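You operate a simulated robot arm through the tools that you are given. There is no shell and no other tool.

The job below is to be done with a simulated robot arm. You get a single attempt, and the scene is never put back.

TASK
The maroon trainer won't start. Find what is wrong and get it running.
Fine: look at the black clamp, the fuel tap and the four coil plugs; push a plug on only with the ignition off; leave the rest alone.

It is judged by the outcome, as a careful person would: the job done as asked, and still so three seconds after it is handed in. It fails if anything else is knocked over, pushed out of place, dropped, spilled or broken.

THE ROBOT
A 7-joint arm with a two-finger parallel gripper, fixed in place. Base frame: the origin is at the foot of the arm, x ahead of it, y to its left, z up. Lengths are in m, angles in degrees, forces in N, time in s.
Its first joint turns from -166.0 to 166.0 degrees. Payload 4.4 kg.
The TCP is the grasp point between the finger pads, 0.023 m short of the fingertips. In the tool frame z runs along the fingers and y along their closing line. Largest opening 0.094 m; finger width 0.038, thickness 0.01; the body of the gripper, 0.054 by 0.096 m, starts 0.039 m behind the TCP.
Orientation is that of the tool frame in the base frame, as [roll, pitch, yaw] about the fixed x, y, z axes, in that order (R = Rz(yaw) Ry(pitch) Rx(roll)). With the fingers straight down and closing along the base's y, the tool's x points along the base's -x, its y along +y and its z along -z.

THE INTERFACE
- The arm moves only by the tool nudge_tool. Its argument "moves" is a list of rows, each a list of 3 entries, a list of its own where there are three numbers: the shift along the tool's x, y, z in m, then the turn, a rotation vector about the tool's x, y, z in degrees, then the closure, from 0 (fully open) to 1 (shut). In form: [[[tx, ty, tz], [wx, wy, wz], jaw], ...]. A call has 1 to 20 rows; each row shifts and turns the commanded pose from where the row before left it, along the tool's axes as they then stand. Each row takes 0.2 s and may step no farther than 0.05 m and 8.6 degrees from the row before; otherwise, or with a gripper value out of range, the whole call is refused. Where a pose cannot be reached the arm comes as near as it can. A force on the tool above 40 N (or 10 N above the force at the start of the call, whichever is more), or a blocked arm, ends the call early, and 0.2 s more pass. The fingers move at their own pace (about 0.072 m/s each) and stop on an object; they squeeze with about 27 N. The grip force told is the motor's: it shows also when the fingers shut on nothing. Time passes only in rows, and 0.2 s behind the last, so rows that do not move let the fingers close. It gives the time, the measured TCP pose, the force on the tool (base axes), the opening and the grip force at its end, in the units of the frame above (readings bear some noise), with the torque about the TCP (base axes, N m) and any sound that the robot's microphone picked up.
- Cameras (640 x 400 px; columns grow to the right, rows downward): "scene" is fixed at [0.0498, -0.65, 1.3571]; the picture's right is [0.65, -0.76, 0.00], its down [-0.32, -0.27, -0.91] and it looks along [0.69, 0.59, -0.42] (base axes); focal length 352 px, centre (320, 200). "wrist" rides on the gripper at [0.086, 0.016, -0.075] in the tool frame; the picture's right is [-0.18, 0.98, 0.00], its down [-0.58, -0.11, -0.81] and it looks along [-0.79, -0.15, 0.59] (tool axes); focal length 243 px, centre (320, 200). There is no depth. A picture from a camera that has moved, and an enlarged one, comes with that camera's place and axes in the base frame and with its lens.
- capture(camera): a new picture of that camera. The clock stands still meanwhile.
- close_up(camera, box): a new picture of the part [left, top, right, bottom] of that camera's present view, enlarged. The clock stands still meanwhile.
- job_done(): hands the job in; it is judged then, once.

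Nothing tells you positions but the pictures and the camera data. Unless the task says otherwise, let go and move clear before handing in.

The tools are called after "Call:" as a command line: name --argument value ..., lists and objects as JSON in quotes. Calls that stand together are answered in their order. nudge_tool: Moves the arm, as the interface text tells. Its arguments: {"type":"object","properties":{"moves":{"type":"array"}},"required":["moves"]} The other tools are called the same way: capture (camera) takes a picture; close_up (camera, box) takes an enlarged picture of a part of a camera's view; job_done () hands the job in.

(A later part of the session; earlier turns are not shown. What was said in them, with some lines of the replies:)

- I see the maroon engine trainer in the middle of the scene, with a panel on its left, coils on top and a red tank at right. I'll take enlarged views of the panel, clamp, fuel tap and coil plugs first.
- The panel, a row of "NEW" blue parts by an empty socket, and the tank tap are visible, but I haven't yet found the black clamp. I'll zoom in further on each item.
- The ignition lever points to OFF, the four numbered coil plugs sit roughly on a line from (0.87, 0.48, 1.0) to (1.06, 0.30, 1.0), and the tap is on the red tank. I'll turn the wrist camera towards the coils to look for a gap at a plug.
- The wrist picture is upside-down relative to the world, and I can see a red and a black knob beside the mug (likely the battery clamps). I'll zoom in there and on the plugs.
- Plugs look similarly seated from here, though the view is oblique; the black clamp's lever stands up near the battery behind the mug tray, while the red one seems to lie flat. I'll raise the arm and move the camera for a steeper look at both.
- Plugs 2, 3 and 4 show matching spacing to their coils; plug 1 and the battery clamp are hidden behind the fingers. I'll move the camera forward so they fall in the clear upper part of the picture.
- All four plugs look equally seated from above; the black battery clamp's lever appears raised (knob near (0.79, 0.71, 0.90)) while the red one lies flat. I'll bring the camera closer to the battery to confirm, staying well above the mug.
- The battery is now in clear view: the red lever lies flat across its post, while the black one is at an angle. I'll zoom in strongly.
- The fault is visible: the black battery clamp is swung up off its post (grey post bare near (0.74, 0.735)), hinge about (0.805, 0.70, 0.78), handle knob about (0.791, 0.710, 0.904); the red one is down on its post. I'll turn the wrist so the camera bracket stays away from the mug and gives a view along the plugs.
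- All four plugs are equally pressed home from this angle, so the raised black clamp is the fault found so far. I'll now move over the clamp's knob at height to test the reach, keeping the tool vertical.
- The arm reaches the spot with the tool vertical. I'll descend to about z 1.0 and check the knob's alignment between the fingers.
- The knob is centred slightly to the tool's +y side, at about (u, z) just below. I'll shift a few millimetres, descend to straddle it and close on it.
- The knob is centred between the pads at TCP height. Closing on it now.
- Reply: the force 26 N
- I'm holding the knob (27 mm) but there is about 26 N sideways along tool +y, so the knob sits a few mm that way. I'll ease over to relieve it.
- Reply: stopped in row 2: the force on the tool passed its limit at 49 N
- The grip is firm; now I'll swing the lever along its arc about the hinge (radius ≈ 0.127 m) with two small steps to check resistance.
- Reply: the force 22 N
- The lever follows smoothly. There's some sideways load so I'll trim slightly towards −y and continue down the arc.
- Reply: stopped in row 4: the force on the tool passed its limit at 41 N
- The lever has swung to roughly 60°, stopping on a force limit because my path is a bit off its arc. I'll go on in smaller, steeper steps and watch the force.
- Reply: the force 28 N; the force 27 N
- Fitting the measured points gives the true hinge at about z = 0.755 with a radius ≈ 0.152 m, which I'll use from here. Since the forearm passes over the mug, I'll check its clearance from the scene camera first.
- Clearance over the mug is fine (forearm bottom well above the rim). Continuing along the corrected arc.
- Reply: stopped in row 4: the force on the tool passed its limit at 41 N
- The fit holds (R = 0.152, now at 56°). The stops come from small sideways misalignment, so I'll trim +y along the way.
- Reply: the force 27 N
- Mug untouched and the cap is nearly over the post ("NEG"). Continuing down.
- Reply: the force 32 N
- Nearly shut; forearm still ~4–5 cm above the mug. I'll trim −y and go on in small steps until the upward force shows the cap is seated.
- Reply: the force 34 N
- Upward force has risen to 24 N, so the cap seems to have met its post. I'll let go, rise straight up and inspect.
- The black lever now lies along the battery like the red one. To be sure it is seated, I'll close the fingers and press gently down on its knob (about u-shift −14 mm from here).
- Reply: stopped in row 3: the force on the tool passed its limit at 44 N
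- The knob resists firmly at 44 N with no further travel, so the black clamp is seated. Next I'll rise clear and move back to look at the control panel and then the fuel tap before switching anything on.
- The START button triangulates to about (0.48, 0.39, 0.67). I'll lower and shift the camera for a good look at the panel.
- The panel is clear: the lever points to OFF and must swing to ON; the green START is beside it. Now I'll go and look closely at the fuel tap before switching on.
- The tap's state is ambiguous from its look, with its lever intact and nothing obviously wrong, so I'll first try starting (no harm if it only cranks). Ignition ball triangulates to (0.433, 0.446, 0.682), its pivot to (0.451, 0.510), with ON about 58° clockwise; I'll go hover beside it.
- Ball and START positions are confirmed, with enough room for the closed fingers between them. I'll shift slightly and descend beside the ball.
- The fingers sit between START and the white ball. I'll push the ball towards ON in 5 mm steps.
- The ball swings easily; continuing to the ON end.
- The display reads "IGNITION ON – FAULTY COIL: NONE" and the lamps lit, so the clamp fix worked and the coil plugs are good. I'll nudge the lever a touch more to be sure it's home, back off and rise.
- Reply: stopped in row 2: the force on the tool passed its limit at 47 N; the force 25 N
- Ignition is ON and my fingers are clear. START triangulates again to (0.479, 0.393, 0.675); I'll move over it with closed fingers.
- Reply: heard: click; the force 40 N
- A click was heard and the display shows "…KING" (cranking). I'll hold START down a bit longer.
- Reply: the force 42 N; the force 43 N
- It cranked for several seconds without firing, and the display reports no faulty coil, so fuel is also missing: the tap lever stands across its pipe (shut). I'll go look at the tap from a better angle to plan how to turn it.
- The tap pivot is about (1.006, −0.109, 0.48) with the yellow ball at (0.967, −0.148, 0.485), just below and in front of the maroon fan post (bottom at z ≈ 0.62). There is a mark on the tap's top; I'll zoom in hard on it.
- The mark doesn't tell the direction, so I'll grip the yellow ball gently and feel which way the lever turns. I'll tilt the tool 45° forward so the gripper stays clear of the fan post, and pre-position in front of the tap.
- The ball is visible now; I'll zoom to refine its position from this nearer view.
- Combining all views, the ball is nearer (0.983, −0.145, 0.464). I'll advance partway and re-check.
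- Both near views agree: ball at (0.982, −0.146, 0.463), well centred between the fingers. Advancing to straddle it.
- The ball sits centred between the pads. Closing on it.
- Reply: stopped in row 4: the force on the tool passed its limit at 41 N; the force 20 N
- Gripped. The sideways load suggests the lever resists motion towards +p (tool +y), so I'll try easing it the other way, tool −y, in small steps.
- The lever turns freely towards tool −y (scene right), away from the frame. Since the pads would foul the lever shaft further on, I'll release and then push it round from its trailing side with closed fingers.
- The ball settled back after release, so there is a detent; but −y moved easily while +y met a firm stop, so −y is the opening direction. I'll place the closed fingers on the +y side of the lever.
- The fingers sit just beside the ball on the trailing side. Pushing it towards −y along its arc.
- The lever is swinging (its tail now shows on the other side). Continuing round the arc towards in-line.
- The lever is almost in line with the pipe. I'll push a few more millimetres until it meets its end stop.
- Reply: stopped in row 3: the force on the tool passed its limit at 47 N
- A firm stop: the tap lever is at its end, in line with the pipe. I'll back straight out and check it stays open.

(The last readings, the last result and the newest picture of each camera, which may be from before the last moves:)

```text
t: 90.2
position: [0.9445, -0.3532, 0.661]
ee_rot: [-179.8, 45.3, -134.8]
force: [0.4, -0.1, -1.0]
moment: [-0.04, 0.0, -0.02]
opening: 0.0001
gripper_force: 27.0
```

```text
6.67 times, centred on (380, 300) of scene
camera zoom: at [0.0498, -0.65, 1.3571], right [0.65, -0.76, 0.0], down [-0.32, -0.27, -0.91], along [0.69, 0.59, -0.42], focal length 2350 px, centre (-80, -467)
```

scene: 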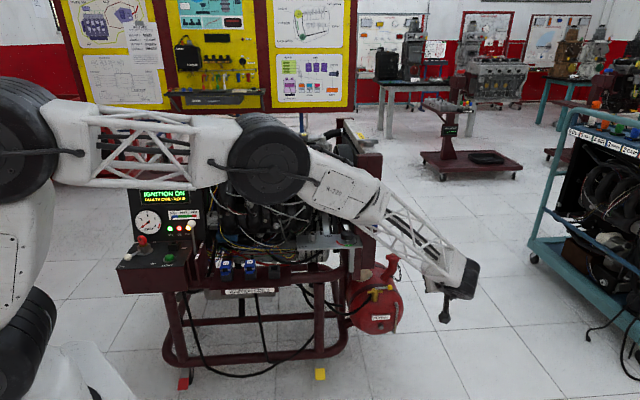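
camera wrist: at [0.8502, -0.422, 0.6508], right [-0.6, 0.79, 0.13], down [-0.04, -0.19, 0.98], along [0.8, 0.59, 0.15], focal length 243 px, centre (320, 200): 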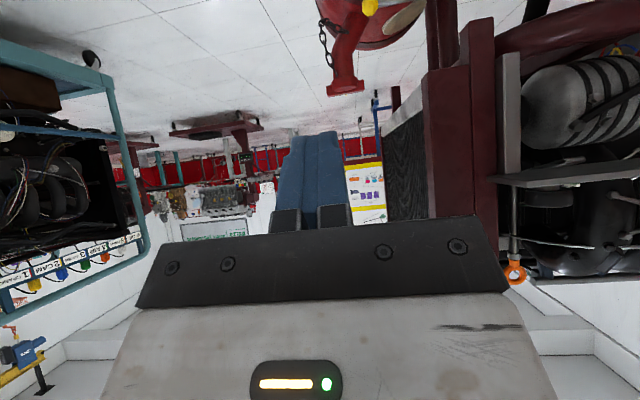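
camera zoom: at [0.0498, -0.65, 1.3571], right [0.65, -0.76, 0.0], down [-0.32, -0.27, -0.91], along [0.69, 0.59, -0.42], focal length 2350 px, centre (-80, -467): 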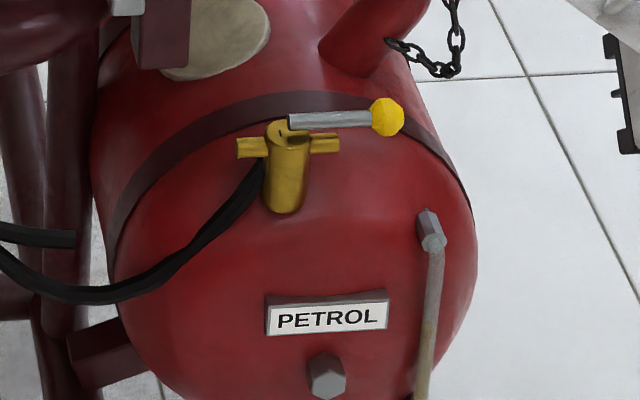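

The tap now lies in line with its pipe (open) and stays there. I'll withdraw up and back, level the tool, and return to the START button.

Call:
nudge_tool --moves '[[[-0.0113, 0.0218, -0.0418], [0, 0, 0], 1], [[-0.0113, 0.0218, -0.0418], [0, 0, 0], 1], [[-0.0113, 0.0218, -0.0418], [0, 0, 0], 1], [[-0.0113, 0.0218, -0.0418], [0, 0, 0], 1], [[-0.0113, 0.0218, -0.0418], [0, 0, 0], 1], [[-0.0113, 0.0218, -0.0418], [0, 0, 0], 1], [[-0.0113, 0.0218, -0.0418], [0, 0, 0], 1], [[-0.0113, 0.0218, -0.0418], [0, 0, 0], 1], [[0, 0, 0], [0, 7.5, 0], 1], [[0, 0, 0], [0, 7.5, 0], 1], [[0, 0, 0], [0, 7.5, 0], 1], [[0, 0, 0], [0, 7.5, 0], 1], [[0, 0, 0], [0, 7.5, 0], 1], [[0, 0, 0], [0, 7.7, 0], 1], [[0, 0, -0.045], [0, 0, 0], 1], [[0, 0, -0.045], [0, 0, 0], 1], [[0, 0, 0], [0, 0, 0], 1]]'

Call:
capture --camera "scene"

```text
t: 93.8
position: [0.6934, -0.3548, 1.0503]
ee_rot: [-179.9, 0.2, -135.1]
force: [0.4, -0.1, -0.1]
moment: [0.0, 0.03, 0.01]
opening: 0.0001
gripper_force: 27.1
```

```text
taken
```

scene: 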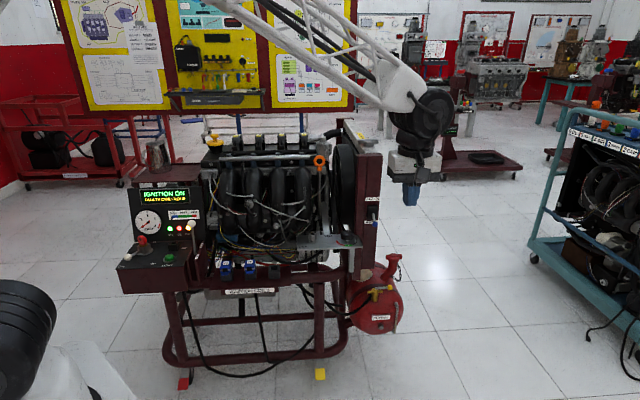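

Call:
nudge_tool --moves '[[[-0.0235, 0.04255, 0], [0, 0, 0], 1], [[-0.0235, 0.04255, 0], [0, 0, 0], 1], [[-0.0235, 0.04255, 0], [0, 0, 0], 1], [[-0.0235, 0.04255, 0], [0, 0, 0], 1], [[-0.0235, 0.04255, 0], [0, 0, 0], 1], [[-0.0235, 0.04255, 0], [0, 0, 0], 1], [[-0.0235, 0.04255, 0], [0, 0, 0], 1], [[-0.0235, 0.04255, 0], [0, 0, 0], 1], [[-0.0235, 0.04255, 0], [0, 0, 0], 1], [[-0.0235, 0.04255, 0], [0, 0, 0], 1], [[-0.0235, 0.04255, 0], [0, 0, 0], 1], [[-0.0235, 0.04255, 0], [0, 0, 0], 1], [[-0.0235, 0.04255, 0], [0, 0, 0], 1], [[-0.0235, 0.04255, 0], [0, 0, 0], 1], [[-0.0235, 0.04255, 0], [0, 0, 0], 1], [[-0.0235, 0.04255, 0], [0, 0, 0], 1], [[0, 0, 0], [0, 0, 0], 1]]'

Call:
nudge_tool --moves '[[[0, 0, 0.045], [0, 0, 0], 1], [[0, 0, 0.045], [0, 0, 0], 1], [[0, 0, 0.045], [0, 0, 0], 1], [[0, 0, 0.045], [0, 0, 0], 1], [[0, 0, 0.045], [0, 0, 0], 1], [[0, 0, 0], [0, 0, 0], 1]]'

Call:
capture --camera "wrist"

```text
t: 97.4
position: [0.4836, 0.392, 1.0526]
ee_rot: [-179.9, 0.2, -135.0]
force: [-0.5, -1.1, 0.0]
moment: [-0.01, -0.01, 0.0]
opening: 0.0
gripper_force: 26.8
```

```text
t: 98.8
position: [0.4832, 0.3915, 0.8243]
ee_rot: [-179.9, 0.1, -135.1]
force: [0.1, 1.3, -0.4]
moment: [-0.02, -0.03, 0.02]
opening: 0.0
gripper_force: 27.2
```

```text
taken
camera wrist: at [0.4079, 0.3421, 0.8991], right [-0.56, 0.83, 0.0], down [0.49, 0.33, 0.81], along [0.67, 0.45, -0.59], focal length 243 px, centre (320, 200)
```

wrist: 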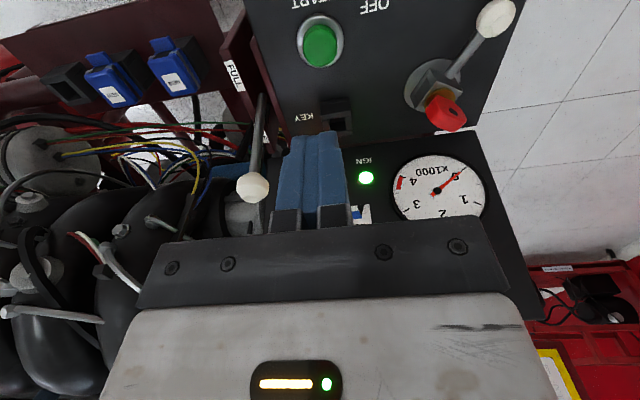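

Call:
nudge_tool --moves '[[[0.0035, 0.0042, 0], [0, 0, 0], 1], [[0, 0, 0.04], [0, 0, 0], 1], [[0, 0, 0.04], [0, 0, 0], 1], [[0, 0, 0.03], [0, 0, 0], 1], [[0, 0, 0.008], [0, 0, 0], 1], [[0, 0, 0.004], [0, 0, 0], 1], [[0, 0, 0.003], [0, 0, 0], 1], [[0, 0, 0.002], [0, 0, 0], 1], [[0, 0, 0.002], [0, 0, 0], 1], [[0, 0, 0.001], [0, 0, 0], 1], [[0, 0, 0.001], [0, 0, 0], 1]]'

Call:
close_up --camera "scene" --box '[110, 180, 230, 300]'

```text
t: 101.2
position: [0.4789, 0.3918, 0.6943]
ee_rot: [-179.9, 0.2, -135.0]
force: [-4.2, -0.7, 5.7]
moment: [-0.02, 0.08, 0.0]
opening: 0.0
gripper_force: 27.2
heard: click
```

```text
3.33 times, centred on (170, 240) of scene
camera zoom: at [0.0498, -0.65, 1.3571], right [0.65, -0.76, 0.0], down [-0.32, -0.27, -0.91], along [0.69, 0.59, -0.42], focal length 1175 px, centre (820, 67)
```

zoom: 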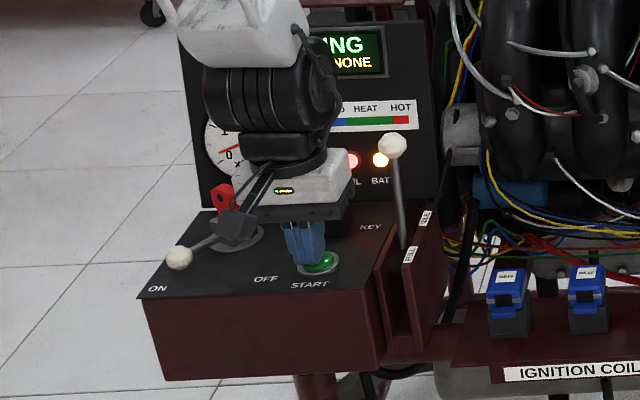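

START is pressed and the display shows cranking again. Holding it a little longer.

Call:
nudge_tool --moves '[[[0, 0, 0.0005], [0, 0, 0], 1], [[0, 0, 0.0005], [0, 0, 0], 1], [[0, 0, 0], [0, 0, 0], 1], [[0, 0, 0], [0, 0, 0], 1], [[0, 0, 0], [0, 0, 0], 1]]'

Call:
close_up --camera "scene" --box '[110, 180, 230, 300]'

```text
t: 102.4
position: [0.4782, 0.3919, 0.6939]
ee_rot: [-180.0, 0.2, -135.0]
force: [1.0, -0.6, 17.3]
moment: [-0.02, -0.12, -0.01]
opening: 0.0
gripper_force: 27.4
```

```text
3.33 times, centred on (170, 240) of scene
camera zoom: at [0.0498, -0.65, 1.3571], right [0.65, -0.76, 0.0], down [-0.32, -0.27, -0.91], along [0.69, 0.59, -0.42], focal length 1175 px, centre (820, 67)
```

zoom: 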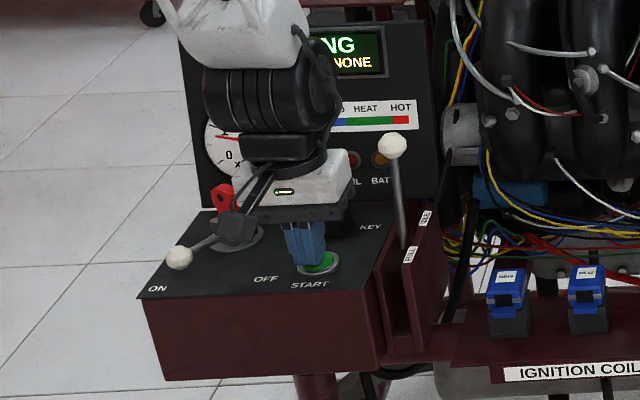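

The display ends in "…NG" with the OIL and BATT lamps now out and the tach needle up: it has fired. I'll release START and rise clear to confirm.

Call:
nudge_tool --moves '[[[0, 0, -0.02], [0, 0, 0], 1], [[0, 0, -0.04], [0, 0, 0], 1], [[0, 0, -0.045], [0, 0, 0], 1], [[0, 0, -0.045], [0, 0, 0], 1], [[0, 0, -0.045], [0, 0, 0], 1], [[0, 0, -0.045], [0, 0, 0], 1], [[0, 0, -0.045], [0, 0, 0], 1], [[0.045, 0, 0], [0, 0, 0], 1], [[0.045, 0, 0], [0, 0, 0], 1], [[0.045, 0, 0], [0, 0, 0], 0.6], [[0, 0, 0], [0, 0, 0], 0.3], [[0, 0, 0], [0, 0, 0], 0.3]]'

Call:
close_up --camera "scene" --box '[110, 180, 230, 300]'

Call:
capture --camera "scene"

Call:
close_up --camera "scene" --box '[340, 270, 420, 330]'

Call:
capture --camera "wrist"

```text
t: 105.0
position: [0.3817, 0.2962, 0.979]
ee_rot: [-180.0, 0.1, -135.1]
force: [0.5, 0.4, 0.5]
moment: [0.03, 0.03, -0.02]
opening: 0.0657
gripper_force: 0.1
```

```text
3.33 times, centred on (170, 240) of scene
camera zoom: at [0.0498, -0.65, 1.3571], right [0.65, -0.76, 0.0], down [-0.32, -0.27, -0.91], along [0.69, 0.59, -0.42], focal length 1175 px, centre (820, 67)
```

zoom: 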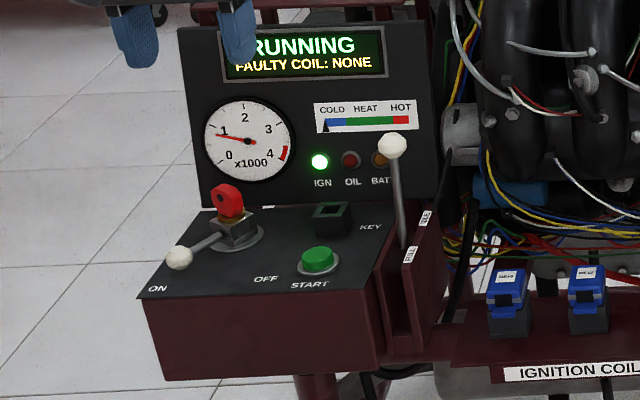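

```text
taken
```

scene: 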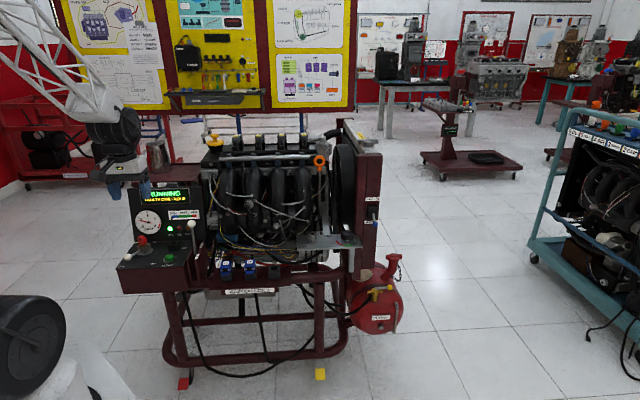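

```text
6.67 times, centred on (380, 300) of scene
camera zoom: at [0.0498, -0.65, 1.3571], right [0.65, -0.76, 0.0], down [-0.32, -0.27, -0.91], along [0.69, 0.59, -0.42], focal length 2350 px, centre (-80, -467)
```

zoom: 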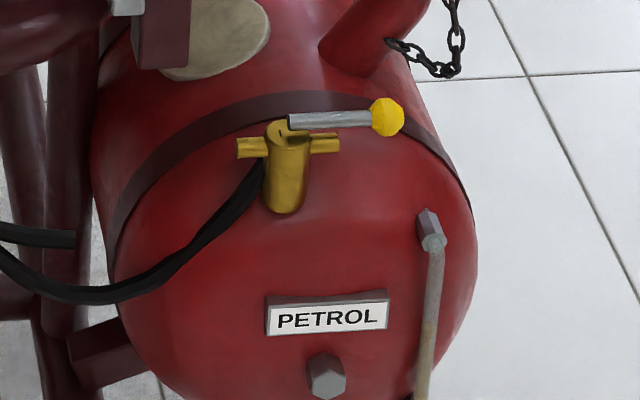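

```text
taken
camera wrist: at [0.3076, 0.2473, 1.0522], right [-0.56, 0.83, 0.0], down [0.49, 0.33, 0.81], along [0.67, 0.45, -0.59], focal length 243 px, centre (320, 200)
```

wrist: 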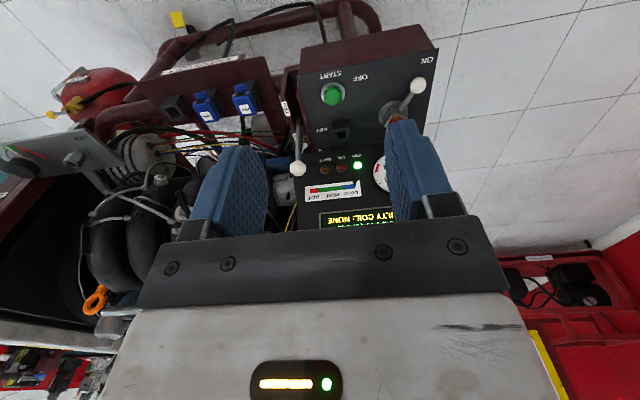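

The display reads "RUNNING" at about 900–1000 rpm with the OIL and BATT lamps out. I'll wait several seconds clear of the trainer to be sure it keeps running.

Call:
nudge_tool --moves '[[[0, 0, -0.045], [0, 0, 0], 0.3], [[0, 0, -0.045], [0, 0, 0], 0.3], [[0, 0, -0.045], [0, 0, 0], 0.3], [[0, 0, -0.045], [0, 0, 0], 0.3], [[0, 0, 0], [0, 0, 0], 0.3], [[0, 0, 0], [0, 0, 0], 0.3], [[0, 0, 0], [0, 0, 0], 0.3], [[0, 0, 0], [0, 0, 0], 0.3], [[0, 0, 0], [0, 0, 0], 0.3], [[0, 0, 0], [0, 0, 0], 0.3], [[0, 0, 0], [0, 0, 0], 0.3], [[0, 0, 0], [0, 0, 0], 0.3], [[0, 0, 0], [0, 0, 0], 0.3], [[0, 0, 0], [0, 0, 0], 0.3], [[0, 0, 0], [0, 0, 0], 0.3], [[0, 0, 0], [0, 0, 0], 0.3], [[0, 0, 0], [0, 0, 0], 0.3], [[0, 0, 0], [0, 0, 0], 0.3], [[0, 0, 0], [0, 0, 0], 0.3], [[0, 0, 0], [0, 0, 0], 0.3]]'

Call:
close_up --camera "scene" --box '[110, 130, 260, 300]'

```text
t: 109.2
position: [0.3821, 0.2966, 1.1585]
ee_rot: [-180.0, 0.1, -135.1]
force: [-0.6, -1.1, 0.1]
moment: [0.0, 0.02, -0.02]
opening: 0.066
gripper_force: 0.3
```

```text
2.35 times, centred on (185, 215) of scene
camera zoom: at [0.0498, -0.65, 1.3571], right [0.65, -0.76, 0.0], down [-0.32, -0.27, -0.91], along [0.69, 0.59, -0.42], focal length 829 px, centre (638, 165)
```

zoom: 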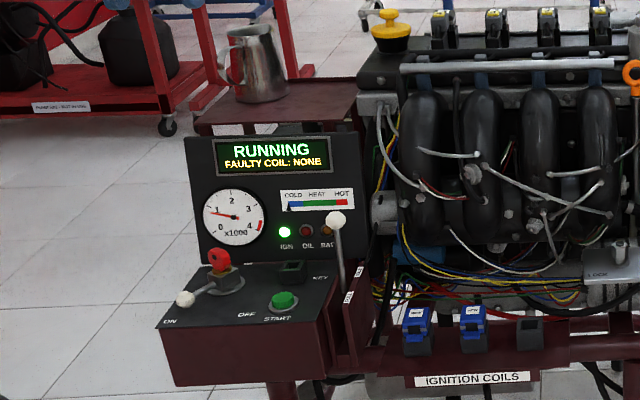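

The trainer is running steadily ("RUNNING", no faulty coil, about 900 rpm). The clamp is shut, the tap is open, the mug and everything else are in place, and the arm is clear. Handing in.

Call:
job_done

```text
The job is handed in.
```

The maroon trainer is now running. It had two faults, and both are fixed:

- **Black clamp:** the negative battery clamp was swung up off its post. I closed it and pressed it down firmly.
- **Fuel tap:** with the clamp on, the engine cranked but would not fire. The tap lever was turned across its pipe, so I turned it in line with the pipe, up to its stop.

I looked at the four coil plugs and did not touch them. They looked fully home, and the display reads "FAULTY COIL: NONE".

I turned the ignition on and pressed START twice; the engine fired on the second try. When I last checked, several seconds after letting go, it showed "RUNNING" at about 900–1,000 rpm with the oil and battery lamps out. The ignition is still on, nothing else appears to have moved, and the arm is clear of the trainer.
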